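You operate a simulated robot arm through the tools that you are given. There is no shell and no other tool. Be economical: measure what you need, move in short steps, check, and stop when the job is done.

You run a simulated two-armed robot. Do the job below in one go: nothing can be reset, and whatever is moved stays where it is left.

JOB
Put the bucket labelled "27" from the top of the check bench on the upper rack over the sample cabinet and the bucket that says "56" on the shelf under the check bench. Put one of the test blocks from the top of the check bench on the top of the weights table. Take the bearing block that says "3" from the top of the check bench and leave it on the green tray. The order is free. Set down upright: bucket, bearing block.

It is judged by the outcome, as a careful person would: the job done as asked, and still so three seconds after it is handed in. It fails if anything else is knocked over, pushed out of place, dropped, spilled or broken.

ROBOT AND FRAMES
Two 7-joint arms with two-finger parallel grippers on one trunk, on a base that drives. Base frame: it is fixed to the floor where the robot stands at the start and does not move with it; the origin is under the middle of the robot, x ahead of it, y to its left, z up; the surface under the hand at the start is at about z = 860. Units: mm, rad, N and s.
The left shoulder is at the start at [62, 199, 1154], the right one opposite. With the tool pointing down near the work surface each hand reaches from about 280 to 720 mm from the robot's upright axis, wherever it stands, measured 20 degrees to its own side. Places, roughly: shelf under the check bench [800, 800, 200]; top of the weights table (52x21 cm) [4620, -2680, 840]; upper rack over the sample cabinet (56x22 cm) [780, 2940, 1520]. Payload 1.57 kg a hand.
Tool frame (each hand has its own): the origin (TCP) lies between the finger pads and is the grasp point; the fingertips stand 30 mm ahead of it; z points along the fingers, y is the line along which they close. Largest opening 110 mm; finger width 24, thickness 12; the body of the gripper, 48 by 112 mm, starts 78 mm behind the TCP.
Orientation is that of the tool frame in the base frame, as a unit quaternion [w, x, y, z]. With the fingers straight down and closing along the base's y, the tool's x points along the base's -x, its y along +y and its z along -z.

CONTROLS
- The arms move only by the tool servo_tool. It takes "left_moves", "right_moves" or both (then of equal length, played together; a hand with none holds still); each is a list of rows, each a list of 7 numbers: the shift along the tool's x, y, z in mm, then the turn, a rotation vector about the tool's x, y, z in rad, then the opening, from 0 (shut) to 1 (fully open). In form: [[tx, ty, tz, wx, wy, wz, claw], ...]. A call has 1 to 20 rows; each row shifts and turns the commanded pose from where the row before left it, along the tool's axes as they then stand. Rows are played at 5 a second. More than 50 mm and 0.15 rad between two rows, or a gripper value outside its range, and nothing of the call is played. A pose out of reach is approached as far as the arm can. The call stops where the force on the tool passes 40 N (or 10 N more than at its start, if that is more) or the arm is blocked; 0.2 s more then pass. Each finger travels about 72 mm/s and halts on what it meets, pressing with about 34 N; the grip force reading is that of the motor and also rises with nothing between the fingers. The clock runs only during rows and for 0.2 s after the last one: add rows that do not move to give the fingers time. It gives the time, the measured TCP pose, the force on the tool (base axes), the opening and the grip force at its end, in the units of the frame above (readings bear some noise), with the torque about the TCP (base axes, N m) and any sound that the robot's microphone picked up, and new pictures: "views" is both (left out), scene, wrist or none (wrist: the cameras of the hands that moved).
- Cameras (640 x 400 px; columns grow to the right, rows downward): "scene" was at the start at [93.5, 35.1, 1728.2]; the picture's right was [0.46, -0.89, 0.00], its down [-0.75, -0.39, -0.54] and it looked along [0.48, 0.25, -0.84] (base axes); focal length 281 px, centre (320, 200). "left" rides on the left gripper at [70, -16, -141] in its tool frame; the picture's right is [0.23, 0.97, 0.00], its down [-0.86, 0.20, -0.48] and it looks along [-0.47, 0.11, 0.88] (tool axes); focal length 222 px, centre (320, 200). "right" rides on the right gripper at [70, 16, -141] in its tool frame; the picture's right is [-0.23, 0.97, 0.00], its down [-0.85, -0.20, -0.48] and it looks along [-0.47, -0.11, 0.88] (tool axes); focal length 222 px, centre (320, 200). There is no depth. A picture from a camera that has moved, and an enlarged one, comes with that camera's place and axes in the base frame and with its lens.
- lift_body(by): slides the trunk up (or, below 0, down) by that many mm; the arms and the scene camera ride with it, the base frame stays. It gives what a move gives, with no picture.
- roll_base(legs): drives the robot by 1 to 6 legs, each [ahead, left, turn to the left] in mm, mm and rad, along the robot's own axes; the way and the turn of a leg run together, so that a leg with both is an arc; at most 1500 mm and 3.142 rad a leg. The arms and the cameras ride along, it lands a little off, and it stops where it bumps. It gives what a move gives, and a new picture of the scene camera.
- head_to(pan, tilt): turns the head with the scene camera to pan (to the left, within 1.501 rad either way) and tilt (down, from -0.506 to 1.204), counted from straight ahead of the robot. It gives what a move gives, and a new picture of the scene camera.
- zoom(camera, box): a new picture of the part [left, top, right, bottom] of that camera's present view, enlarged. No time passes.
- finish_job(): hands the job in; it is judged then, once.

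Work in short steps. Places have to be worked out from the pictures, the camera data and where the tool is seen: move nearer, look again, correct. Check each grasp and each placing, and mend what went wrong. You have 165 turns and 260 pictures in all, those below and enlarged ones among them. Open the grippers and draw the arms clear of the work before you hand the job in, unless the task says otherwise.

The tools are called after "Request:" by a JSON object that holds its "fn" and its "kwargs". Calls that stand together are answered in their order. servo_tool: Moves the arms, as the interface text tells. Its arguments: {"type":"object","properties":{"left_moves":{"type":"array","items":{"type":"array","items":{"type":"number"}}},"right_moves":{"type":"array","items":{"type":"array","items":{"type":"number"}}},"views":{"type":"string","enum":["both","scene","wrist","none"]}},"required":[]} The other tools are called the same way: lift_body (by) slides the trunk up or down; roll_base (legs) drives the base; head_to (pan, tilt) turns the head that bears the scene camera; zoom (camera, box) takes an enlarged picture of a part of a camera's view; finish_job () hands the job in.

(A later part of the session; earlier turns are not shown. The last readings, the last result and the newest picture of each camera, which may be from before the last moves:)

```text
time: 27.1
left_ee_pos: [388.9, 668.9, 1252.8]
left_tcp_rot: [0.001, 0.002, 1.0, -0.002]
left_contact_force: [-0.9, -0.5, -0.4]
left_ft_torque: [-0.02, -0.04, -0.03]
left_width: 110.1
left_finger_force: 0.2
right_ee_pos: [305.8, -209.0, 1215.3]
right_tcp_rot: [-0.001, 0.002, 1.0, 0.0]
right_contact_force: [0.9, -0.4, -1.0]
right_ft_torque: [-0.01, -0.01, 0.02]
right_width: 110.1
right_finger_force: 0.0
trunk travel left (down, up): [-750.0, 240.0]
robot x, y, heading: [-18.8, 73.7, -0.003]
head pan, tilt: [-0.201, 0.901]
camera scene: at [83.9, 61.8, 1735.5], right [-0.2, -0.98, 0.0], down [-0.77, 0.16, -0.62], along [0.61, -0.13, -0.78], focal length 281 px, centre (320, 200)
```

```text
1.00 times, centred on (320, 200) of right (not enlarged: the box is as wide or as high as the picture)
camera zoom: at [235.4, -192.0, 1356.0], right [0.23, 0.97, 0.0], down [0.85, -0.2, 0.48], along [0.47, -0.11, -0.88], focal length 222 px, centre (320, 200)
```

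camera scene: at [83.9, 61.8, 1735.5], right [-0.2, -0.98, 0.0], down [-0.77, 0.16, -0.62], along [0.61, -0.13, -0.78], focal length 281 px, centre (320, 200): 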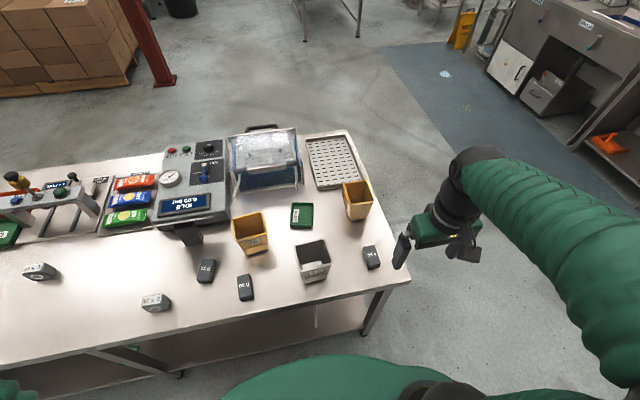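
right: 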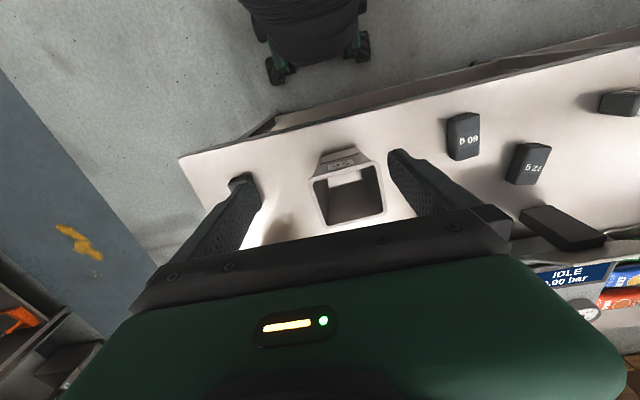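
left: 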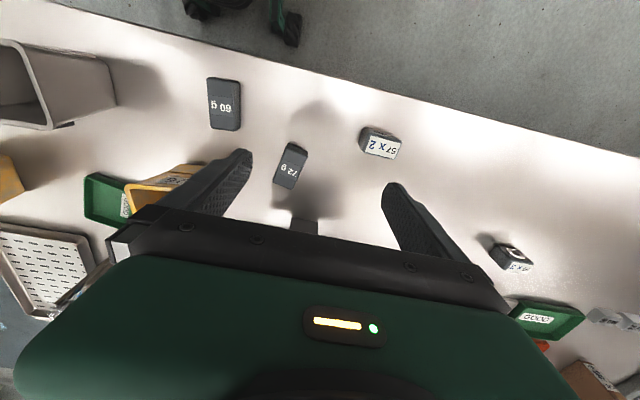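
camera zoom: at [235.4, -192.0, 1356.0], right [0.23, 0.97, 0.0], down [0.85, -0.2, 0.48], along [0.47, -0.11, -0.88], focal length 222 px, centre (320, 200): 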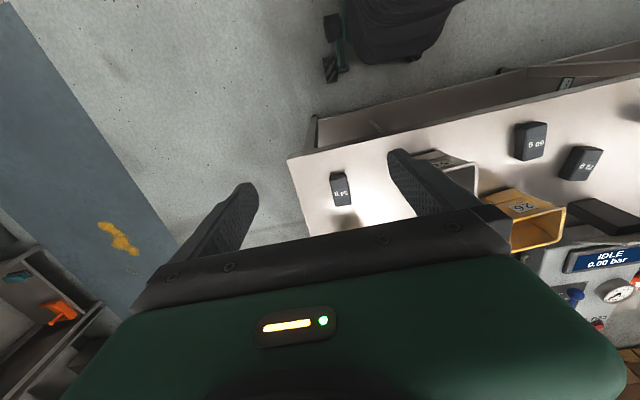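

56's rim spans about x 440–518, y −52…50, label face toward me and tapering down to ~74 mm; I'll grip it from the front with a tool pitched 30° below horizontal. Back off 110 mm first, then pitch the right hand.

Request:
{"fn": "roll_base", "kwargs": {"legs": [[-110, 0, 0]]}}

Request:
{"fn": "servo_tool", "kwargs": {"right_moves": [[-22.3, 34.7, 20.8, 0, 0, 0, 1], [-22.3, 34.7, 20.8, 0, 0, 0, 1], [-22.3, 34.7, 20.8, 0, 0, 0, 1], [-22.3, 34.7, 20.8, 0, 0, 0, 1], [-22.3, 34.7, 20.8, 0, 0, 0, 1], [-22.3, 34.7, 20.8, 0, 0, 0, 1], [0, 0, 0, 0, -0.15, 0, 1], [0, 0, 0, 0, -0.15, 0, 1], [0, 0, 0, 0, -0.15, 0, 1], [0, 0, 0, 0, -0.15, 0, 1], [0, 0, 0, 0, -0.15, 0, 1], [0, 0, 0, 0, -0.15, 0, 1], [0, 0, 0, 0, -0.147, 0, 1]], "views": "both"}}

```text
time: 28.3
left_ee_pos: [281.9, 666.0, 1253.6]
left_tcp_rot: [-0.002, 0.002, 1.0, 0.0]
left_contact_force: [-0.3, -0.8, 0.0]
left_ft_torque: [0.04, 0.01, -0.01]
left_width: 109.9
left_finger_force: 0.1
right_ee_pos: [199.6, -211.9, 1213.2]
right_tcp_rot: [-0.003, 0.001, 1.0, 0.0]
right_contact_force: [0.4, 0.3, 0.3]
right_ft_torque: [-0.02, 0.06, 0.0]
right_width: 109.8
right_finger_force: 0.0
trunk travel left (down, up): [-750.0, 240.0]
robot x, y, heading: [-132.2, 67.5, -0.005]
head pan, tilt: [-0.201, 0.901]
camera scene: at [-19.7, 58.8, 1735.0], right [-0.2, -0.98, 0.0], down [-0.77, 0.16, -0.62], along [0.6, -0.13, -0.79], focal length 281 px, centre (320, 200)
```

scene: 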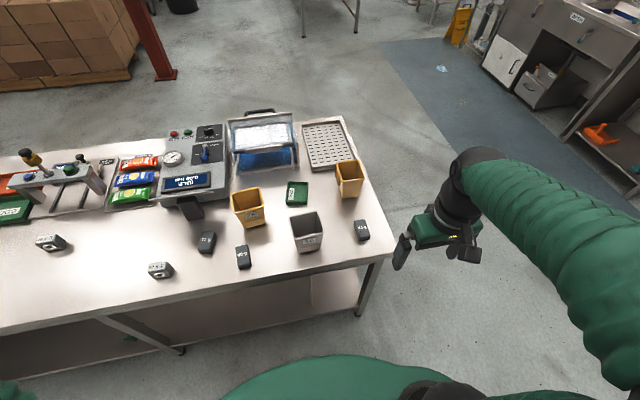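

```text
time: 30.8
left_ee_pos: [272.8, 662.8, 1257.3]
left_tcp_rot: [0.002, 0.001, 1.0, 0.001]
left_contact_force: [-0.2, 0.3, 0.2]
left_ft_torque: [0.01, 0.03, 0.03]
left_width: 110.0
left_finger_force: 0.0
right_ee_pos: [352.3, -55.2, 1136.4]
right_tcp_rot: [0.378, 0.148, 0.909, 0.09]
right_contact_force: [0.4, -0.8, -0.7]
right_ft_torque: [0.03, -0.03, -0.01]
right_width: 109.7
right_finger_force: 0.0
right hand out of reach, approached as far as the arm can: row 12
trunk travel left (down, up): [-750.0, 240.0]
robot x, y, heading: [-132.5, 74.0, 0.002]
head pan, tilt: [-0.201, 0.901]
stopped in row 12 (right hand): the arm was blocked; the commanded pose is now the measured one
camera scene: at [-29.5, 59.1, 1735.2], right [-0.2, -0.98, 0.0], down [-0.77, 0.16, -0.62], along [0.61, -0.13, -0.78], focal length 281 px, centre (320, 200)
camera right: at [205.9, -21.9, 1192.5], right [0.35, 0.84, 0.42], down [0.19, -0.5, 0.84], along [0.92, -0.21, -0.33], focal length 222 px, centre (320, 200)
```

scene: 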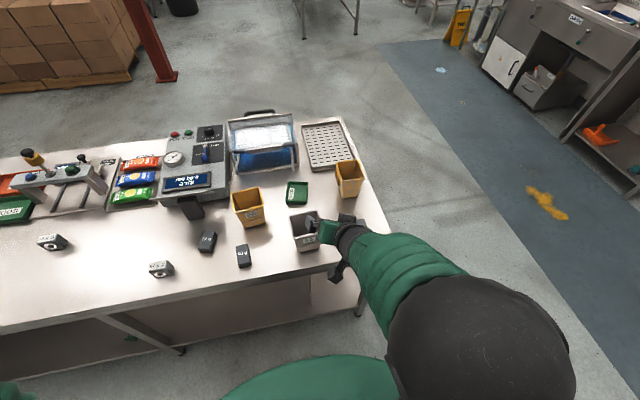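
right: 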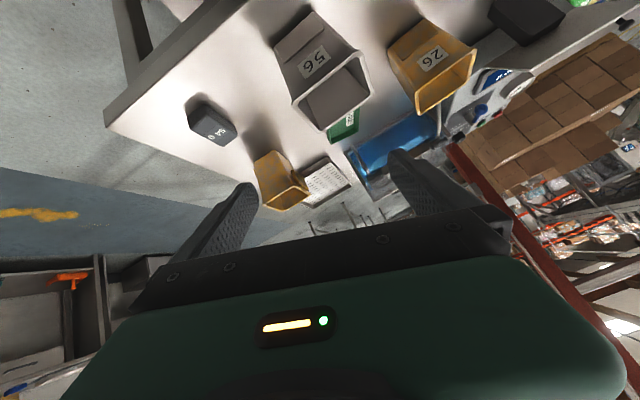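

The arm can't pitch that far there. Instead I'll grip 56 tool-down across its narrow (~78 mm) x-dimension, so turn the right hand back down with a −90° yaw.

Request:
{"fn": "servo_tool", "kwargs": {"right_moves": [[0, 0, 0, -0.0346, 0.0562, -0.1269, 1], [0, 0, 0, -0.0346, 0.0562, -0.1269, 1], [0, 0, 0, -0.0346, 0.0562, -0.1269, 1], [0, 0, 0, -0.0346, 0.0562, -0.1269, 1], [0, 0, 0, -0.0346, 0.0562, -0.1269, 1], [0, 0, 0, -0.0346, 0.0562, -0.1269, 1], [0, 0, 0, -0.0346, 0.0562, -0.1269, 1], [0, 0, 0, -0.0346, 0.0562, -0.1269, 1], [0, 0, 0, -0.0346, 0.0562, -0.1269, 1], [0, 0, 0, -0.0346, 0.0562, -0.1269, 1], [0, 0, 0, -0.0346, 0.0562, -0.1269, 1], [0, 0, 0, -0.0346, 0.0562, -0.1269, 1], [0, 0, 0, -0.0346, 0.0562, -0.1269, 1], [0, 0, 0, -0.0346, 0.0562, -0.1269, 1]], "views": "both"}}

```text
time: 34.0
left_ee_pos: [274.5, 664.9, 1257.4]
left_tcp_rot: [0.002, 0.002, 1.0, 0.001]
left_contact_force: [0.9, -0.7, -0.2]
left_ft_torque: [-0.01, 0.02, 0.01]
left_width: 110.1
left_finger_force: 0.0
right_ee_pos: [362.0, -68.2, 1171.1]
right_tcp_rot: [0.048, -0.687, 0.725, -0.004]
right_contact_force: [0.5, 0.5, 0.8]
right_ft_torque: [0.0, 0.01, 0.01]
right_width: 110.0
right_finger_force: 0.1
trunk travel left (down, up): [-750.0, 240.0]
robot x, y, heading: [-132.6, 75.5, -0.007]
head pan, tilt: [-0.201, 0.901]
stopped in row 14 (right hand): the arm was blocked; the commanded pose is now the measured one
camera scene: at [-26.0, 60.5, 1735.7], right [-0.2, -0.98, 0.0], down [-0.77, 0.16, -0.62], along [0.61, -0.13, -0.78], focal length 281 px, centre (320, 200)
camera right: at [331.0, -145.2, 1306.4], right [-0.96, 0.28, -0.05], down [0.2, 0.81, 0.55], along [0.2, 0.51, -0.84], focal length 222 px, centre (320, 200)
```

scene: 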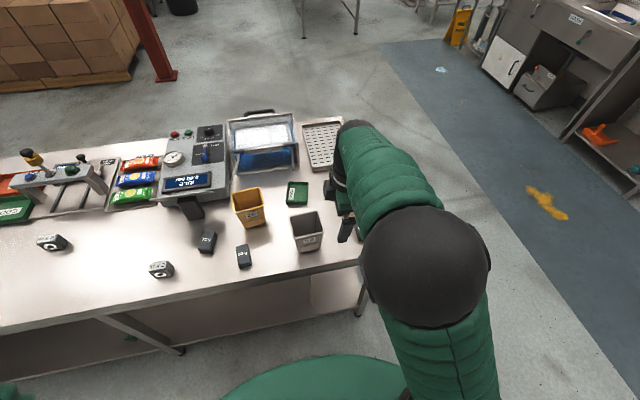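
right: 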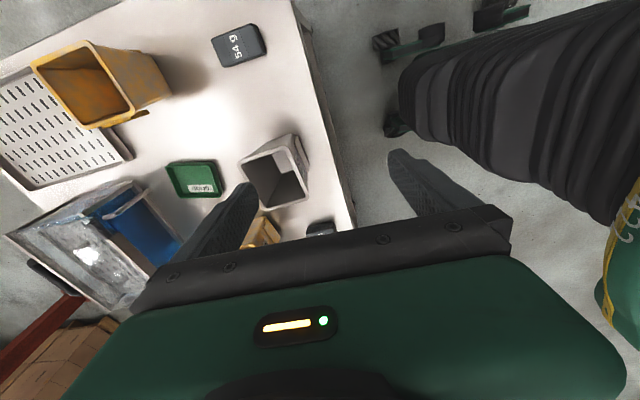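

Hand is nearly down with the −90° yaw. Move above bucket 56 at (479, 0) while straightening the residual tilt.

Request:
{"fn": "servo_tool", "kwargs": {"right_moves": [[-17, -29, 10, -0.018, 0.015, -0.013, 1], [-17, -29, 10, -0.018, 0.015, -0.013, 1], [-17, -29, 20, -0.018, 0.015, -0.013, 1], [-17, -29, 20, -0.018, 0.015, -0.013, 1], [0, 0, 0, 0, 0, 0, 1]], "views": "both"}}

```text
time: 34.5
left_ee_pos: [271.5, 664.9, 1255.2]
left_tcp_rot: [0.003, 0.002, 1.0, 0.001]
left_contact_force: [-0.5, 0.1, -0.4]
left_ft_torque: [-0.01, 0.01, 0.02]
left_width: 109.9
left_finger_force: 0.0
right_ee_pos: [415.8, -29.4, 1246.5]
right_tcp_rot: [0.134, -0.696, 0.706, -0.004]
right_contact_force: [0.4, -0.3, 0.2]
right_ft_torque: [-0.01, -0.03, -0.01]
right_width: 110.1
right_finger_force: 0.1
trunk travel left (down, up): [-750.0, 240.0]
robot x, y, heading: [-129.7, 73.4, -0.004]
head pan, tilt: [-0.201, 0.901]
stopped in row 2 (right hand): the arm was blocked; the commanded pose is now the measured one
camera scene: at [-25.6, 62.2, 1733.9], right [-0.2, -0.98, 0.0], down [-0.77, 0.16, -0.62], along [0.61, -0.13, -0.78], focal length 281 px, centre (320, 200)
camera right: at [370.9, -121.8, 1367.2], right [-0.96, 0.26, -0.15], down [0.1, 0.75, 0.66], along [0.28, 0.61, -0.74], focal length 222 px, centre (320, 200)
```

scene: 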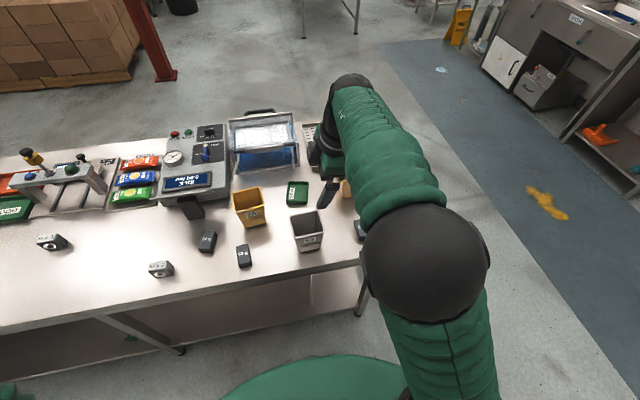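
right: 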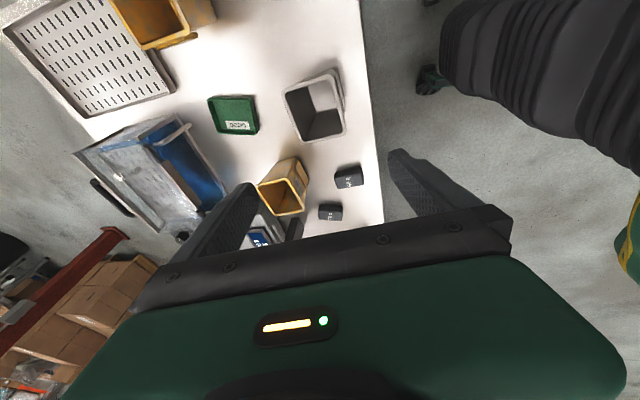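

This arm configuration is near its limits. I turn the right hand back to the plain downward pose and will re-plan from there.

Request:
{"fn": "servo_tool", "kwargs": {"right_moves": [[0, 0, 0, 0, 0.027, 0.1405, 1], [0, 0, 0, 0, 0.027, 0.1405, 1], [0, 0, 0, 0, 0.027, 0.1405, 1], [0, 0, 0, 0, 0.027, 0.1405, 1], [0, 0, 0, 0, 0.027, 0.1405, 1], [0, 0, 0, 0, 0.027, 0.1405, 1], [0, 0, 0, 0, 0.027, 0.1405, 1], [0, 0, 0, 0, 0.027, 0.1405, 1], [0, 0, 0, 0, 0.027, 0.1405, 1], [0, 0, 0, 0, 0.027, 0.1405, 1], [0, 0, 0, 0, 0.027, 0.1405, 1], [0, 0, 0, 0, 0, 0, 1]], "views": "both"}}

```text
time: 35.5
left_ee_pos: [269.8, 663.5, 1259.8]
left_tcp_rot: [0.004, 0.002, 1.0, 0.002]
left_contact_force: [-0.4, 1.5, -0.1]
left_ft_torque: [0.03, 0.0, 0.0]
left_width: 110.1
left_finger_force: 0.0
right_ee_pos: [415.6, -70.7, 1312.7]
right_tcp_rot: [0.175, -0.445, 0.878, 0.021]
right_contact_force: [0.6, 0.2, -0.3]
right_ft_torque: [-0.01, -0.03, -0.04]
right_width: 110.1
right_finger_force: 0.0
trunk travel left (down, up): [-750.0, 240.0]
robot x, y, heading: [-132.5, 72.9, -0.0]
head pan, tilt: [-0.201, 0.901]
stopped in row 4 (right hand): the arm was blocked; the commanded pose is now the measured one
camera scene: at [-27.0, 60.2, 1735.1], right [-0.2, -0.98, 0.0], down [-0.77, 0.16, -0.62], along [0.61, -0.13, -0.78], focal length 281 px, centre (320, 200)
camera right: at [323.6, -142.0, 1420.3], right [-0.64, 0.76, -0.04], down [0.48, 0.45, 0.75], along [0.59, 0.46, -0.66], focal length 222 px, centre (320, 200)
```

scene: 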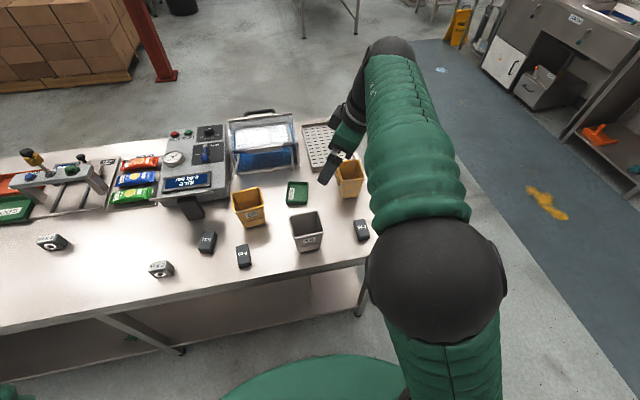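
right: 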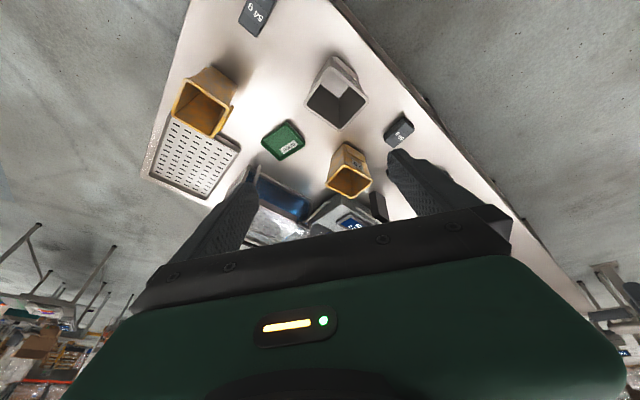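

Continue unwinding toward the plain down orientation in smaller steps.

Request:
{"fn": "servo_tool", "kwargs": {"right_moves": [[0, 0, 0, 0.0044, 0.0366, 0.093, 1], [0, 0, 0, 0.0044, 0.0366, 0.093, 1], [0, 0, 0, 0.0044, 0.0366, 0.093, 1], [0, 0, 0, 0.0044, 0.0366, 0.093, 1], [0, 0, 0, 0.0044, 0.0366, 0.093, 1], [0, 0, 0, 0.0044, 0.0366, 0.093, 1], [0, 0, 0, 0.0044, 0.0366, 0.093, 1], [0, 0, 0, 0.0044, 0.0366, 0.093, 1], [0, 0, 0, 0.0044, 0.0366, 0.093, 1], [0, 0, 0, 0.0044, 0.0366, 0.093, 1]], "views": "scene"}}

```text
time: 36.4
left_ee_pos: [270.2, 661.5, 1259.5]
left_tcp_rot: [0.003, 0.002, 1.0, 0.001]
left_contact_force: [-0.5, -0.7, 0.1]
left_ft_torque: [0.03, -0.01, 0.0]
left_width: 109.9
left_finger_force: 0.1
right_ee_pos: [406.3, -75.0, 1364.4]
right_tcp_rot: [0.188, -0.313, 0.929, 0.06]
right_contact_force: [0.0, 0.2, 0.6]
right_ft_torque: [0.02, 0.02, 0.01]
right_width: 109.9
right_finger_force: 0.1
trunk travel left (down, up): [-750.0, 240.0]
robot x, y, heading: [-135.5, 70.8, -0.003]
head pan, tilt: [-0.201, 0.901]
stopped in row 4 (right hand): the arm was blocked; the commanded pose is now the measured one
camera scene: at [-26.7, 60.1, 1734.6], right [-0.2, -0.98, 0.0], down [-0.77, 0.16, -0.62], along [0.61, -0.13, -0.78], focal length 281 px, centre (320, 200)
```

scene: 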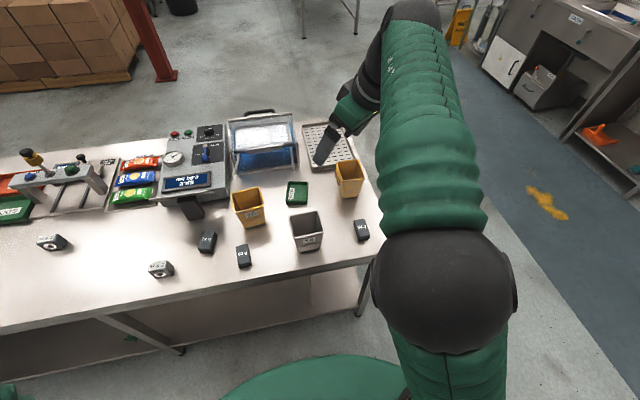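

The arm seems over-folded at the elbow; I push the hand outward and downward without turning to free it.

Request:
{"fn": "servo_tool", "kwargs": {"right_moves": [[-4.8, -25.9, 34.8, 0, 0, 0, 1], [-4.8, -25.9, 34.8, 0, 0, 0, 1], [-4.8, -25.9, 34.8, 0, 0, 0, 1], [-4.8, -25.9, 34.8, 0, 0, 0, 1], [-4.8, -25.9, 34.8, 0, 0, 0, 1]], "views": "scene"}}

```text
time: 37.6
left_ee_pos: [271.7, 660.0, 1259.9]
left_tcp_rot: [0.003, 0.002, 1.0, 0.003]
left_contact_force: [-0.5, 0.0, 0.2]
left_ft_torque: [0.03, 0.04, 0.01]
left_width: 110.0
left_finger_force: 0.1
right_ee_pos: [556.0, -123.2, 1212.9]
right_tcp_rot: [0.185, -0.314, 0.929, 0.061]
right_contact_force: [-0.8, 0.2, -0.1]
right_ft_torque: [0.02, -0.01, -0.01]
right_width: 109.9
right_finger_force: 0.0
trunk travel left (down, up): [-750.0, 240.0]
robot x, y, heading: [-132.9, 70.4, -0.005]
head pan, tilt: [-0.201, 0.901]
camera scene: at [-23.6, 57.3, 1735.1], right [-0.2, -0.98, 0.0], down [-0.77, 0.16, -0.62], along [0.61, -0.13, -0.79], focal length 281 px, centre (320, 200)
```

scene: 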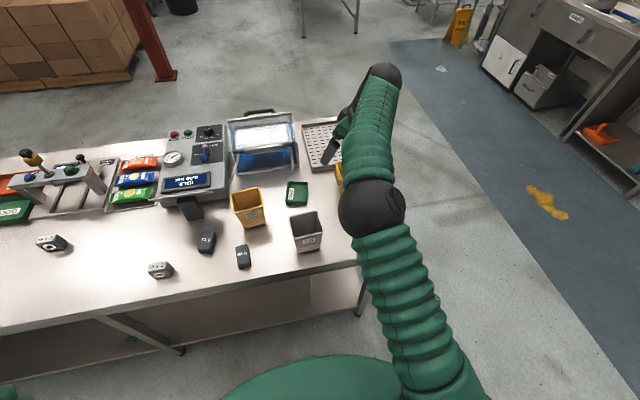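

That freed the arm. Out here I rotate to tool-down with the −90° yaw.

Request:
{"fn": "servo_tool", "kwargs": {"right_moves": [[0, 0, 0, -0.0229, 0.0454, -0.1135, 1], [0, 0, 0, -0.0229, 0.0454, -0.1135, 1], [0, 0, 0, -0.0229, 0.0454, -0.1135, 1], [0, 0, 0, -0.0229, 0.0454, -0.1135, 1], [0, 0, 0, -0.0229, 0.0454, -0.1135, 1], [0, 0, 0, -0.0229, 0.0454, -0.1135, 1], [0, 0, 0, -0.0229, 0.0454, -0.1135, 1], [0, 0, 0, -0.0229, 0.0454, -0.1135, 1], [0, 0, 0, 0, 0, 0, 1]], "views": "both"}}

```text
time: 39.6
left_ee_pos: [271.5, 662.0, 1259.5]
left_tcp_rot: [0.004, 0.002, 1.0, 0.002]
left_contact_force: [0.2, -0.1, -0.4]
left_ft_torque: [-0.04, 0.02, 0.03]
left_width: 110.1
left_finger_force: 0.0
right_ee_pos: [523.9, -127.0, 1207.6]
right_tcp_rot: [0.001, 0.709, -0.706, 0.002]
right_contact_force: [-0.1, 0.3, -0.2]
right_ft_torque: [0.04, 0.01, -0.02]
right_width: 110.0
right_finger_force: 0.0
right hand out of reach, approached as far as the arm can: row 4, 5, 6, 7, 8
trunk travel left (down, up): [-750.0, 240.0]
robot x, y, heading: [-129.4, 72.3, -0.002]
head pan, tilt: [-0.201, 0.901]
camera scene: at [-24.5, 59.9, 1735.4], right [-0.2, -0.98, 0.0], down [-0.77, 0.16, -0.62], along [0.61, -0.13, -0.79], focal length 281 px, centre (320, 200)
camera right: at [506.7, -195.0, 1348.6], right [-0.97, 0.22, 0.0], down [0.2, 0.86, 0.48], along [0.11, 0.46, -0.88], focal length 222 px, centre (320, 200)
```

scene: 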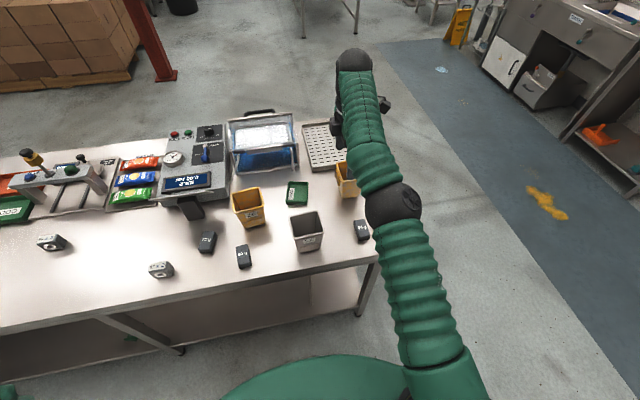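
right: 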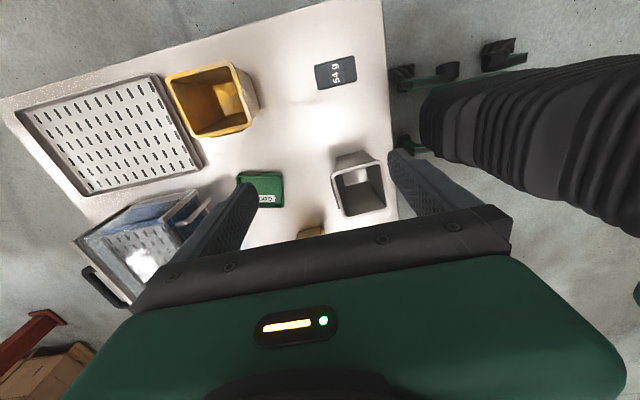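

Tool is down with closing along x. Move over bucket 56 at about (479, 0, 1100).

Request:
{"fn": "servo_tool", "kwargs": {"right_moves": [[-24.6, 15.4, 22.6, 0, 0, 0, 1], [-24.6, 15.4, 22.6, 0, 0, 0, 1], [-24.6, 15.4, 22.6, 0, 0, 0, 1], [-24.6, 15.4, 22.6, 0, 0, 0, 1], [-24.6, 15.4, 22.6, 0, 0, 0, 1], [0, 0, 0, 0, 0, 0, 1]], "views": "both"}}

```text
time: 40.6
left_ee_pos: [268.1, 654.7, 1263.6]
left_tcp_rot: [0.004, 0.001, 1.0, 0.005]
left_contact_force: [0.1, -0.1, 0.6]
left_ft_torque: [0.05, 0.0, 0.01]
left_width: 110.0
left_finger_force: 0.1
right_ee_pos: [468.2, -151.2, 1126.5]
right_tcp_rot: [0.005, -0.63, 0.777, 0.0]
right_contact_force: [-0.6, -0.7, -0.3]
right_ft_torque: [0.02, -0.02, -0.01]
right_width: 109.9
right_finger_force: 0.0
trunk travel left (down, up): [-750.0, 240.0]
robot x, y, heading: [-129.8, 72.9, -0.004]
head pan, tilt: [-0.201, 0.901]
stopped in row 5 (right hand): the arm was blocked; the commanded pose is now the measured one
camera scene: at [-25.7, 52.9, 1734.8], right [-0.2, -0.98, 0.0], down [-0.77, 0.16, -0.62], along [0.61, -0.12, -0.79], focal length 281 px, centre (320, 200)
camera right: at [436.6, -217.4, 1266.1], right [-0.91, 0.42, -0.01], down [0.37, 0.79, 0.49], along [0.21, 0.44, -0.87], focal length 222 px, centre (320, 200)
```

scene: 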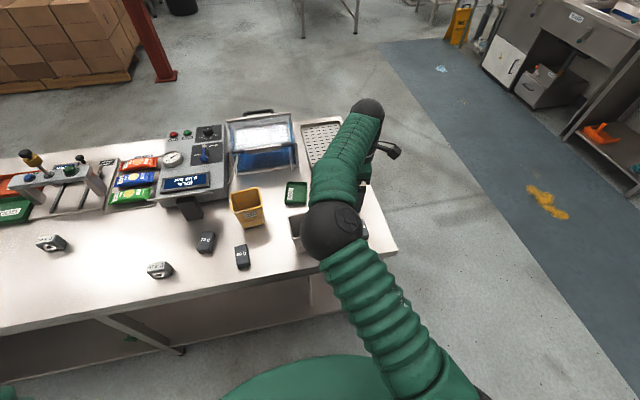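
right: 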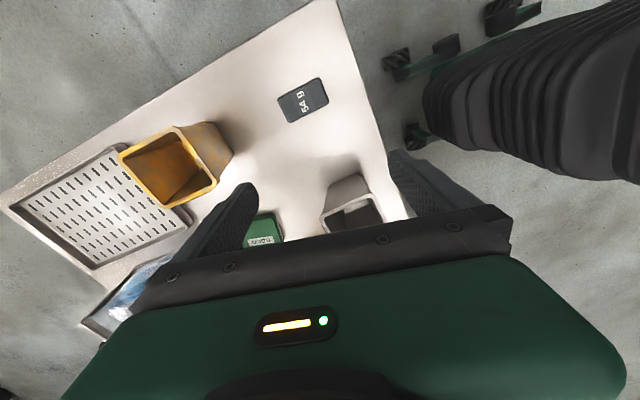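

The elbow has swung inward, which limits this yaw. I unwind the right wrist to the plain down pose and will rather turn the robot itself for 56.

Request:
{"fn": "servo_tool", "kwargs": {"right_moves": [[0, 0, -10, 0, 0, 0.1363, 1], [0, 0, -10, 0, 0, 0.1363, 1], [0, 0, -10, 0, 0, 0.1363, 1], [0, 0, -10, 0, 0, 0.1363, 1], [0, 0, -10, 0, 0, 0.1363, 1], [0, 0, -10, 0, 0, 0.1363, 1], [0, 0, -10, 0, 0, 0.1363, 1], [0, 0, -10, 0, 0, 0.1363, 1], [0, 0, 0, 0, 0, 0.1363, 1], [0, 0, 0, 0, 0, 0.1363, 1], [0, -40, 0, 0, 0, 0, 1], [0, -40, 0, 0, 0, 0, 1], [0, -40, 0, 0, 0, 0, 1], [0, -40, 0, 0, 0, 0, 1]], "views": "scene"}}

```text
time: 43.6
left_ee_pos: [268.9, 657.8, 1262.0]
left_tcp_rot: [0.004, 0.002, 1.0, 0.004]
left_contact_force: [-0.1, -0.5, -0.4]
left_ft_torque: [-0.02, -0.04, -0.02]
left_width: 110.2
left_finger_force: 0.0
right_ee_pos: [469.6, -304.4, 1206.5]
right_tcp_rot: [0.003, -0.007, 1.0, 0.001]
right_contact_force: [-0.2, 0.8, 0.7]
right_ft_torque: [0.03, 0.0, -0.05]
right_width: 110.1
right_finger_force: 0.0
trunk travel left (down, up): [-750.0, 240.0]
robot x, y, heading: [-132.6, 70.6, -0.007]
head pan, tilt: [-0.201, 0.901]
camera scene: at [-24.8, 56.5, 1735.4], right [-0.2, -0.98, 0.0], down [-0.77, 0.16, -0.62], along [0.61, -0.12, -0.79], focal length 281 px, centre (320, 200)
```

scene: 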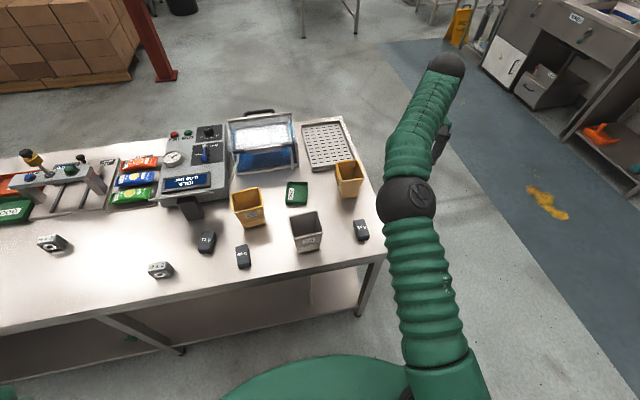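

Pull the right hand back to its earlier stowed spot and see how the elbow settles.

Request:
{"fn": "servo_tool", "kwargs": {"right_moves": [[45, 15, 0, 0, 0, 0, 1], [45, 15, 0, 0, 0, 0, 1], [45, 15, 0, 0, 0, 0, 1], [45, 15, 0, 0, 0, 0, 1], [45, 15, 0, 0, 0, 0, 1], [45, 15, 0, 0, 0, 0, 1], [0, 0, 0, 0, 0, 0, 1]], "views": "scene"}}

```text
time: 44.7
left_ee_pos: [265.0, 653.3, 1266.2]
left_tcp_rot: [0.007, 0.002, 1.0, 0.005]
left_contact_force: [-0.9, 0.2, -0.3]
left_ft_torque: [0.02, -0.04, -0.02]
left_width: 109.9
left_finger_force: 0.2
right_ee_pos: [238.1, -313.9, 1206.7]
right_tcp_rot: [0.008, 0.1, 0.995, 0.009]
right_contact_force: [-0.1, -0.1, 0.4]
right_ft_torque: [0.0, -0.01, -0.01]
right_width: 109.9
right_finger_force: 0.0
trunk travel left (down, up): [-750.0, 240.0]
robot x, y, heading: [-130.1, 67.4, -0.0]
head pan, tilt: [-0.201, 0.901]
stopped in row 5 (right hand): the arm was blocked; the commanded pose is now the measured one
camera scene: at [-29.6, 54.3, 1735.9], right [-0.2, -0.98, 0.0], down [-0.77, 0.16, -0.62], along [0.61, -0.12, -0.78], focal length 281 px, centre (320, 200)
```

scene: 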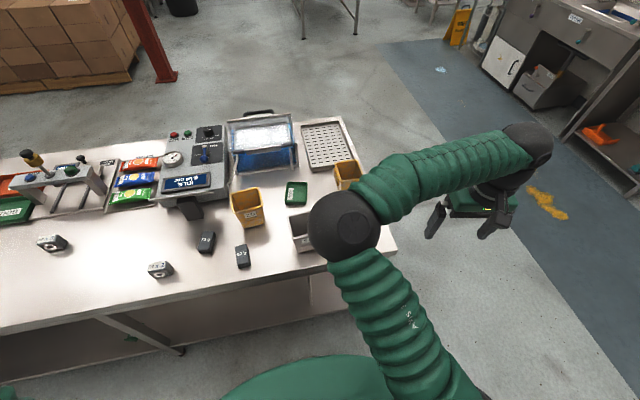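

The right elbow is now folded inward. I'll work with the left arm and stow the right arm out to the right side.

Request:
{"fn": "servo_tool", "kwargs": {"right_moves": [[0, -45, 0, 0, 0, 0, 0.5], [0, -45, 0, 0, 0, 0, 0.5], [0, -45, 0, 0, 0, 0, 0.5], [0, -45, 0, 0, 0, 0, 0.5], [0, -45, 0, 0, 0, 0, 0.5], [20, -40, 0, 0, 0, 0, 0.5], [20, -40, 0, 0, 0, 0, 0.5], [20, -40, 0, 0, 0, 0, 0.5]], "views": "scene"}}

```text
time: 46.5
left_ee_pos: [265.3, 652.8, 1266.2]
left_tcp_rot: [0.006, 0.002, 1.0, 0.005]
left_contact_force: [0.3, -0.2, -0.8]
left_ft_torque: [0.0, 0.01, 0.03]
left_width: 109.7
left_finger_force: 0.1
right_ee_pos: [114.3, -640.1, 1198.4]
right_tcp_rot: [0.007, 0.096, 0.995, 0.008]
right_contact_force: [0.3, -0.3, 0.5]
right_ft_torque: [0.03, -0.02, -0.01]
right_width: 55.1
right_finger_force: 0.0
trunk travel left (down, up): [-750.0, 240.0]
robot x, y, heading: [-131.2, 70.9, -0.004]
head pan, tilt: [-0.201, 0.901]
camera scene: at [-28.5, 52.5, 1735.6], right [-0.2, -0.98, 0.0], down [-0.77, 0.16, -0.62], along [0.61, -0.12, -0.78], focal length 281 px, centre (320, 200)
```

scene: 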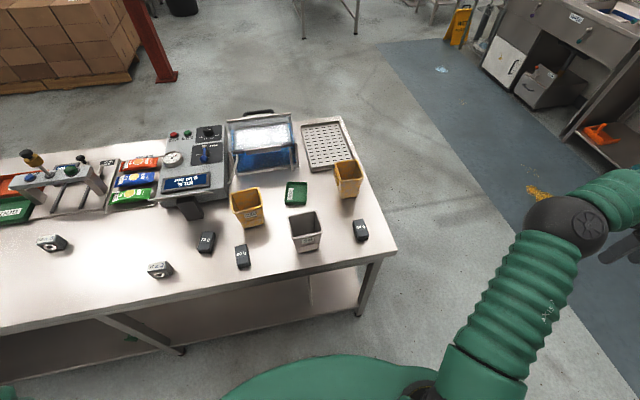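

Right arm is out of the way. I drive to about (0, −380) so bucket "27" lies ahead-left for the left arm, and look at it.

Request:
{"fn": "roll_base", "kwargs": {"legs": [[0, -450, 0.004], [130, 0, 0]]}}

Request:
{"fn": "servo_tool", "kwargs": {"left_moves": [[-17, -45, 10, 0, 0, 0, 1], [-17, -45, 10, 0, 0, 0, 1], [-17, -45, 10, 0, 0, 0, 1], [-17, -45, 10, 0, 0, 0, 1], [-17, -45, 10, 0, 0, 0, 1], [-17, -45, 10, 0, 0, 0, 1], [-17, -45, 10, 0, 0, 0, 1], [-17, -45, 10, 0, 0, 0, 1], [-17, -45, 10, 0, 0, 0, 1]], "views": "both"}}

```text
time: 50.1
left_ee_pos: [394.5, 209.4, 1262.9]
left_tcp_rot: [0.006, -0.001, 1.0, 0.003]
left_contact_force: [-1.0, 0.8, -0.2]
left_ft_torque: [-0.02, 0.0, 0.02]
left_width: 109.9
left_finger_force: 0.0
right_ee_pos: [248.0, -1084.0, 1203.2]
right_tcp_rot: [0.007, 0.095, 0.995, 0.005]
right_contact_force: [-0.5, 0.5, -0.4]
right_ft_torque: [0.0, 0.01, 0.02]
right_width: 54.8
right_finger_force: 0.0
trunk travel left (down, up): [-750.0, 240.0]
robot x, y, heading: [1.2, -383.2, 0.004]
head pan, tilt: [-0.201, 0.901]
camera scene: at [100.0, -389.1, 1735.9], right [-0.2, -0.98, 0.0], down [-0.77, 0.15, -0.62], along [0.61, -0.13, -0.78], focal length 281 px, centre (320, 200)
```

scene: 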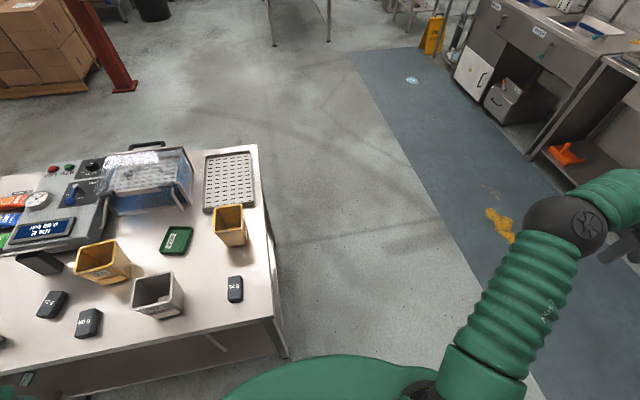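

```text
time: 52.1
left_ee_pos: [550.4, -203.6, 1170.4]
left_tcp_rot: [0.004, -0.001, 1.0, 0.004]
left_contact_force: [1.1, 0.2, 0.2]
left_ft_torque: [0.04, 0.01, -0.02]
left_width: 109.8
left_finger_force: 0.1
right_ee_pos: [251.8, -1090.7, 1198.5]
right_tcp_rot: [0.006, 0.094, 0.996, 0.008]
right_contact_force: [-0.5, 0.0, 1.1]
right_ft_torque: [-0.01, 0.02, -0.03]
right_width: 55.0
right_finger_force: 0.2
trunk travel left (down, up): [-750.0, 240.0]
robot x, y, heading: [0.2, -380.7, 0.003]
head pan, tilt: [-0.201, 0.901]
camera scene: at [107.4, -400.0, 1735.3], right [-0.2, -0.98, 0.0], down [-0.77, 0.16, -0.62], along [0.61, -0.12, -0.79], focal length 281 px, centre (320, 200)
camera left: at [477.6, -221.5, 1310.2], right [-0.23, 0.97, 0.01], down [0.85, 0.2, 0.49], along [0.47, 0.12, -0.87], focal length 222 px, centre (320, 200)
```

scene: 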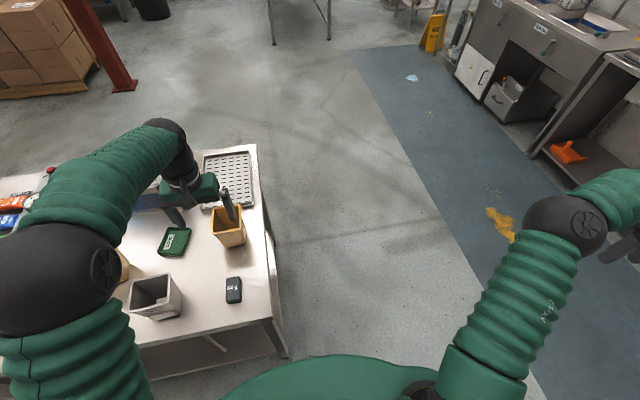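
left: 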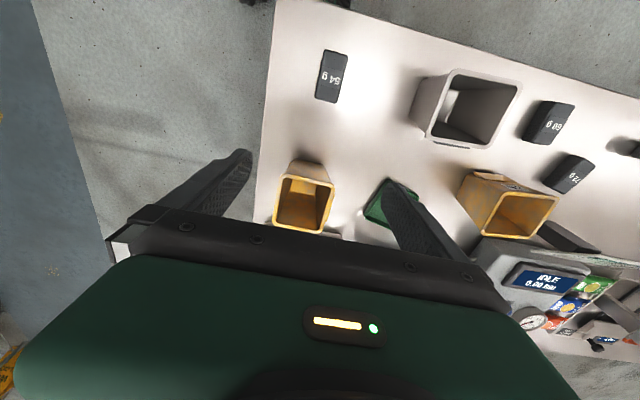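

Left arm is well posed. I zoom the left wrist view on bucket 27 for an accurate rim outline.

Request:
{"fn": "zoom", "kwargs": {"camera": "left", "box": [240, 140, 400, 240]}}

Request:
{"fn": "zoom", "kwargs": {"camera": "scene", "box": [140, 190, 300, 290]}}

```text
4.00 times, centred on (320, 190) of left
camera zoom: at [477.6, -221.5, 1310.2], right [-0.23, 0.97, 0.01], down [0.85, 0.2, 0.49], along [0.47, 0.12, -0.87], focal length 888 px, centre (320, 240)
```

zoom: 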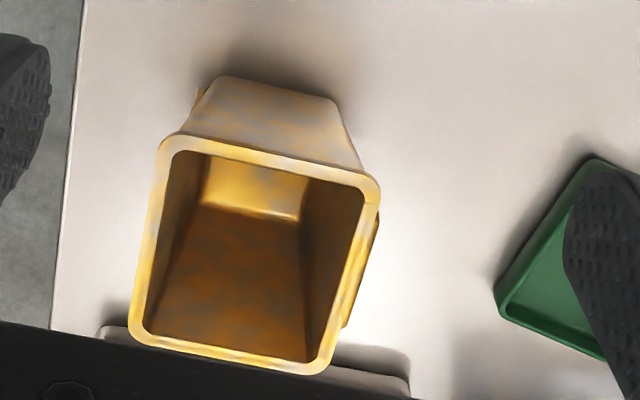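

```text
4.00 times, centred on (220, 240) of scene
camera zoom: at [107.4, -400.0, 1735.3], right [-0.2, -0.98, 0.0], down [-0.77, 0.16, -0.62], along [0.61, -0.12, -0.79], focal length 1125 px, centre (720, 40)
```

zoom: 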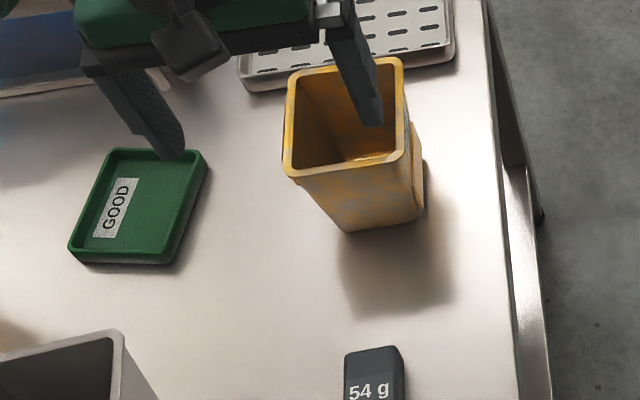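

Rim of 27 measures x 625–723, y −248…−158, centre (674, −203), narrow side along y: good. I move above it with a slight 0.35 rad forward pitch.

Request:
{"fn": "servo_tool", "kwargs": {"left_moves": [[-35, 0, 23, 0, 0, 0, 1], [-35, 0, 23, 0, 0, 0, 1], [-35, 0, 23, 0, 0, 0, 1], [0, 0, 0, 0, -0.117, 0, 1], [0, 0, 0, 0, -0.117, 0, 1], [0, 0, 0, 0, -0.117, 0, 1], [0, 0, 0, 0, 0, 0, 1]], "views": "both"}}

```text
time: 53.8
left_ee_pos: [658.0, -199.6, 1102.2]
left_tcp_rot: [0.18, 0.0, 0.984, 0.005]
left_contact_force: [-0.1, -0.4, 0.4]
left_ft_torque: [0.01, -0.01, 0.0]
left_width: 110.0
left_finger_force: 0.0
right_ee_pos: [249.7, -1088.8, 1199.3]
right_tcp_rot: [0.007, 0.094, 0.995, 0.007]
right_contact_force: [-0.1, -0.2, 1.0]
right_ft_torque: [0.02, -0.02, 0.03]
right_width: 55.3
right_finger_force: 0.0
trunk travel left (down, up): [-750.0, 240.0]
robot x, y, heading: [-1.6, -385.1, 0.004]
head pan, tilt: [-0.201, 0.901]
camera scene: at [106.1, -398.0, 1735.4], right [-0.2, -0.98, 0.0], down [-0.77, 0.16, -0.62], along [0.61, -0.12, -0.79], focal length 281 px, centre (320, 200)
camera left: at [540.7, -216.9, 1209.6], right [-0.21, 0.97, -0.07], down [0.63, 0.19, 0.75], along [0.75, 0.12, -0.66], focal length 222 px, centre (320, 200)
```

scene: 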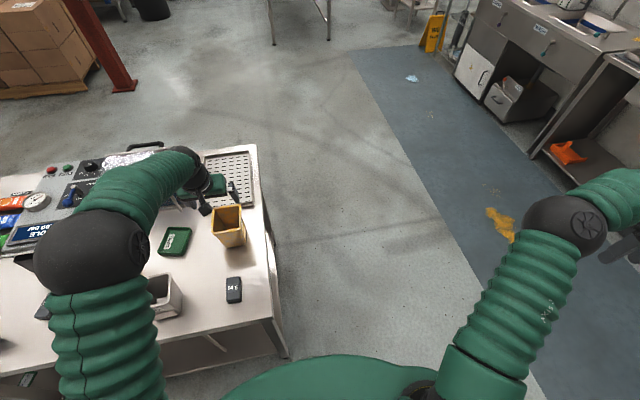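
left: 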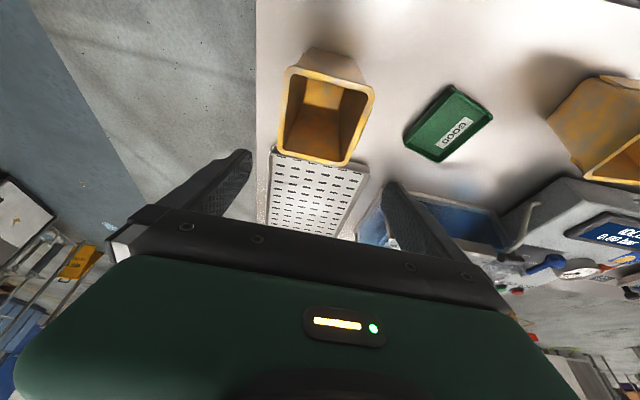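

Rim re-measured consistently (centre y −202.5). I descend around it to TCP (672, −202, 945).

Request:
{"fn": "servo_tool", "kwargs": {"left_moves": [[8.5, -0.6, 30.4, 0, 0, 0, 1], [8.5, -0.6, 30.4, 0, 0, 0, 1], [8.5, -0.6, 30.4, 0, 0, 0, 1], [8.5, -0.6, 30.4, 0, 0, 0, 1], [8.5, -0.6, 30.4, 0, 0, 0, 1], [0, 0, 0, 0, 0, 0, 1]], "views": "both"}}

```text
time: 55.1
left_ee_pos: [670.2, -201.6, 947.0]
left_tcp_rot: [0.179, -0.001, 0.984, 0.006]
left_contact_force: [-0.5, 0.1, 0.2]
left_ft_torque: [-0.02, -0.01, 0.0]
left_width: 109.9
left_finger_force: 0.1
right_ee_pos: [249.6, -1088.9, 1200.5]
right_tcp_rot: [0.007, 0.095, 0.995, 0.008]
right_contact_force: [0.3, -0.1, -0.3]
right_ft_torque: [-0.02, -0.02, -0.03]
right_width: 54.9
right_finger_force: 0.1
trunk travel left (down, up): [-750.0, 240.0]
robot x, y, heading: [2.4, -379.9, 0.004]
head pan, tilt: [-0.201, 0.901]
camera scene: at [105.7, -398.3, 1735.5], right [-0.2, -0.98, 0.0], down [-0.77, 0.16, -0.62], along [0.61, -0.12, -0.79], focal length 281 px, centre (320, 200)
camera left: at [553.1, -217.8, 1052.6], right [-0.21, 0.97, -0.07], down [0.63, 0.19, 0.75], along [0.75, 0.12, -0.66], focal length 222 px, centre (320, 200)
```

scene: 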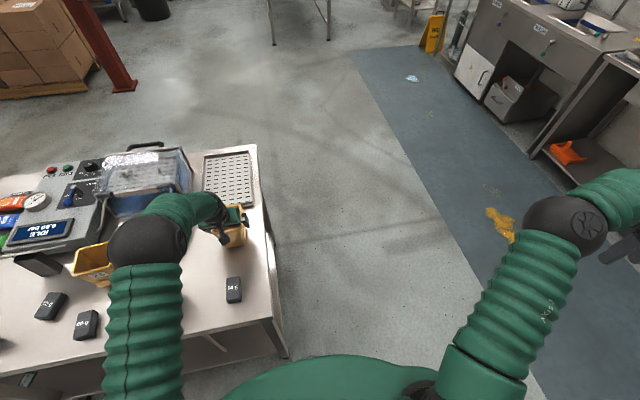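
left: 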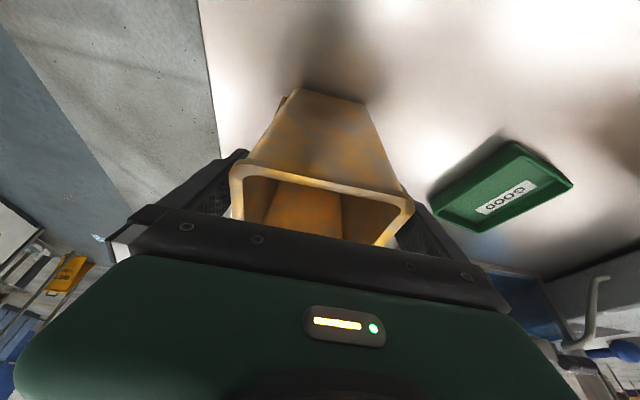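

Fingers straddle the bucket with no contact. Close the gripper.

Request:
{"fn": "servo_tool", "kwargs": {"left_moves": [[0, 0, 0, 0, 0, 0, 0.6], [0, 0, 0, 0, 0, 0, 0.5], [0, 0, 0, 0, 0, 0, 0.5], [0, 0, 0, 0, 0, 0, 0.5]], "views": "wrist"}}

```text
time: 56.1
left_ee_pos: [670.3, -199.9, 946.7]
left_tcp_rot: [0.18, 0.0, 0.984, 0.005]
left_contact_force: [-0.8, 1.2, 2.6]
left_ft_torque: [0.29, 0.07, 0.03]
left_width: 95.4
left_finger_force: 33.8
right_ee_pos: [250.0, -1090.0, 1200.7]
right_tcp_rot: [0.007, 0.095, 0.995, 0.007]
right_contact_force: [0.2, -0.4, 0.3]
right_ft_torque: [-0.02, 0.0, -0.01]
right_width: 55.0
right_finger_force: 0.1
trunk travel left (down, up): [-750.0, 240.0]
robot x, y, heading: [-1.8, -378.4, 0.006]
head pan, tilt: [-0.201, 0.901]
camera left: at [553.2, -217.7, 1052.8], right [-0.21, 0.97, -0.07], down [0.63, 0.19, 0.75], along [0.75, 0.12, -0.66], focal length 222 px, centre (320, 200)
```

left: 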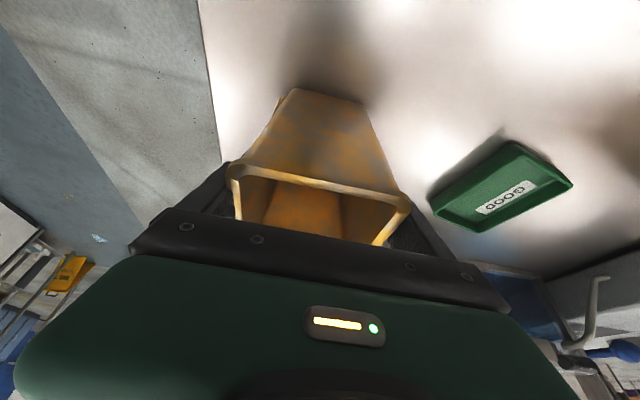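

Gripped at 95 mm with full force. Lift 100 mm straight up and check.

Request:
{"fn": "servo_tool", "kwargs": {"left_moves": [[-5.9, 0, -15.6, 0, 0, 0, 0.5], [-11.8, 0, -31.2, 0, 0, 0, 0.5], [-11.8, 0, -31.2, 0, 0, 0, 0.5], [-11.8, 0, -31.2, 0, 0, 0, 0.5], [0, 0, 0, 0, 0, 0, 0.5]], "views": "both"}}

```text
time: 57.4
left_ee_pos: [671.0, -201.4, 1063.5]
left_tcp_rot: [0.179, -0.001, 0.984, 0.005]
left_contact_force: [-0.8, 0.2, -3.6]
left_ft_torque: [0.02, -0.01, 0.02]
left_width: 95.7
left_finger_force: 33.8
right_ee_pos: [250.9, -1088.6, 1198.5]
right_tcp_rot: [0.006, 0.094, 0.996, 0.007]
right_contact_force: [-0.9, 0.5, -0.1]
right_ft_torque: [0.01, -0.02, -0.03]
right_width: 54.9
right_finger_force: 0.1
trunk travel left (down, up): [-750.0, 240.0]
robot x, y, heading: [3.4, -382.7, 0.004]
head pan, tilt: [-0.201, 0.901]
camera scene: at [107.3, -398.1, 1735.3], right [-0.2, -0.98, 0.0], down [-0.77, 0.16, -0.62], along [0.61, -0.12, -0.79], focal length 281 px, centre (320, 200)
camera left: at [555.3, -218.5, 1169.0], right [-0.21, 0.97, -0.07], down [0.63, 0.19, 0.75], along [0.74, 0.12, -0.66], focal length 222 px, centre (320, 200)
```

scene: 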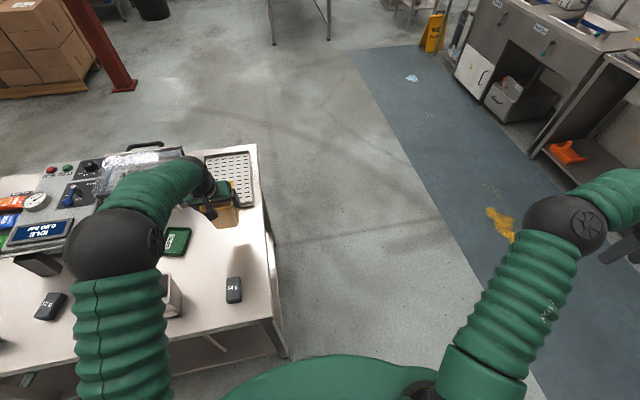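
left: 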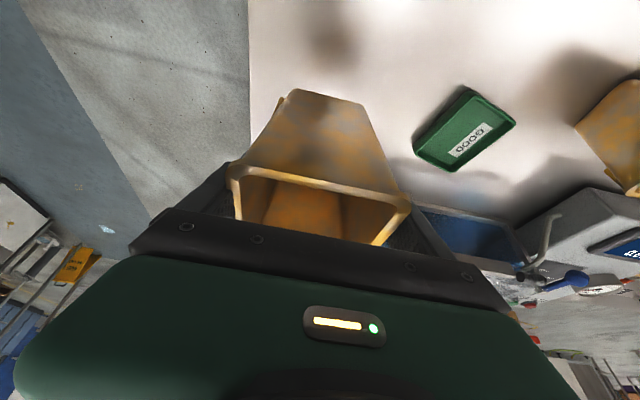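

Bucket 27 is held, bottom 87 mm below the TCP. Raise the trunk fully, back away and drive left toward the rack.

Request:
{"fn": "lift_body", "kwargs": {"by": 240}}

Request:
{"fn": "roll_base", "kwargs": {"legs": [[-350, 0, 0], [0, 1400, 0], [0, 1100, 0]]}}

Request:
{"fn": "head_to", "kwargs": {"pan": 0.6, "tilt": 0.4}}

```text
time: 59.9
left_ee_pos: [672.0, -202.0, 1302.9]
left_tcp_rot: [0.178, 0.0, 0.984, 0.005]
left_contact_force: [0.5, -0.5, -4.3]
left_ft_torque: [0.01, 0.03, 0.01]
left_width: 95.7
left_finger_force: 33.9
right_ee_pos: [251.5, -1089.7, 1439.2]
right_tcp_rot: [0.006, 0.095, 0.995, 0.007]
right_contact_force: [0.9, -0.3, -0.1]
right_ft_torque: [0.0, -0.01, -0.01]
right_width: 55.1
right_finger_force: 0.0
trunk travel left (down, up): [-990.0, 0.0]
robot x, y, heading: [0.5, -378.8, 0.005]
head pan, tilt: [-0.201, 0.901]
```

```text
time: 73.8
left_ee_pos: [299.8, 2294.6, 1302.6]
left_tcp_rot: [0.178, -0.007, 0.984, 0.007]
left_contact_force: [0.0, 0.0, -4.1]
left_ft_torque: [0.0, 0.02, -0.06]
left_width: 95.3
left_finger_force: 34.2
right_ee_pos: [-107.4, 1399.0, 1439.0]
right_tcp_rot: [0.006, 0.087, 0.996, 0.007]
right_contact_force: [0.2, -0.2, 0.0]
right_ft_torque: [0.02, -0.03, 0.02]
right_width: 55.0
right_finger_force: 0.1
trunk travel left (down, up): [-990.0, 0.0]
robot x, y, heading: [-369.2, 2104.9, 0.017]
head pan, tilt: [-0.201, 0.901]
camera scene: at [-261.2, 2087.5, 1975.3], right [-0.18, -0.98, 0.0], down [-0.77, 0.14, -0.62], along [0.61, -0.11, -0.79], focal length 281 px, centre (320, 200)
```

scene: 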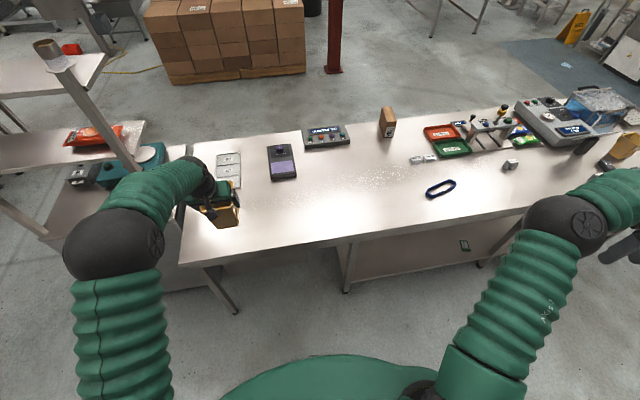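

```text
time: 75.0
left_ee_pos: [297.0, 2295.6, 1302.6]
left_tcp_rot: [0.18, -0.007, 0.984, 0.005]
left_contact_force: [0.4, 0.3, -3.9]
left_ft_torque: [0.0, 0.03, -0.01]
left_width: 95.5
left_finger_force: 34.2
right_ee_pos: [-109.6, 1401.5, 1440.6]
right_tcp_rot: [0.007, 0.087, 0.996, 0.007]
right_contact_force: [-1.1, -0.2, -0.8]
right_ft_torque: [0.02, 0.03, 0.03]
right_width: 55.1
right_finger_force: 0.0
trunk travel left (down, up): [-990.0, 0.0]
robot x, y, heading: [-371.2, 2107.1, 0.017]
head pan, tilt: [0.6, 0.4]
camera scene: at [-260.1, 2156.4, 2018.4], right [0.58, -0.82, 0.0], down [-0.32, -0.22, -0.92], along [0.75, 0.53, -0.39], focal length 281 px, centre (320, 200)
```

scene: 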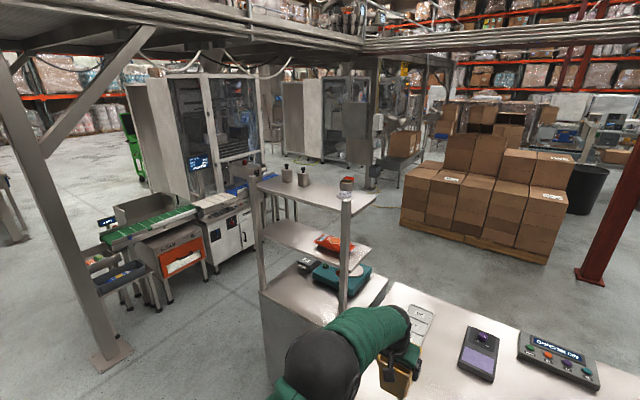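

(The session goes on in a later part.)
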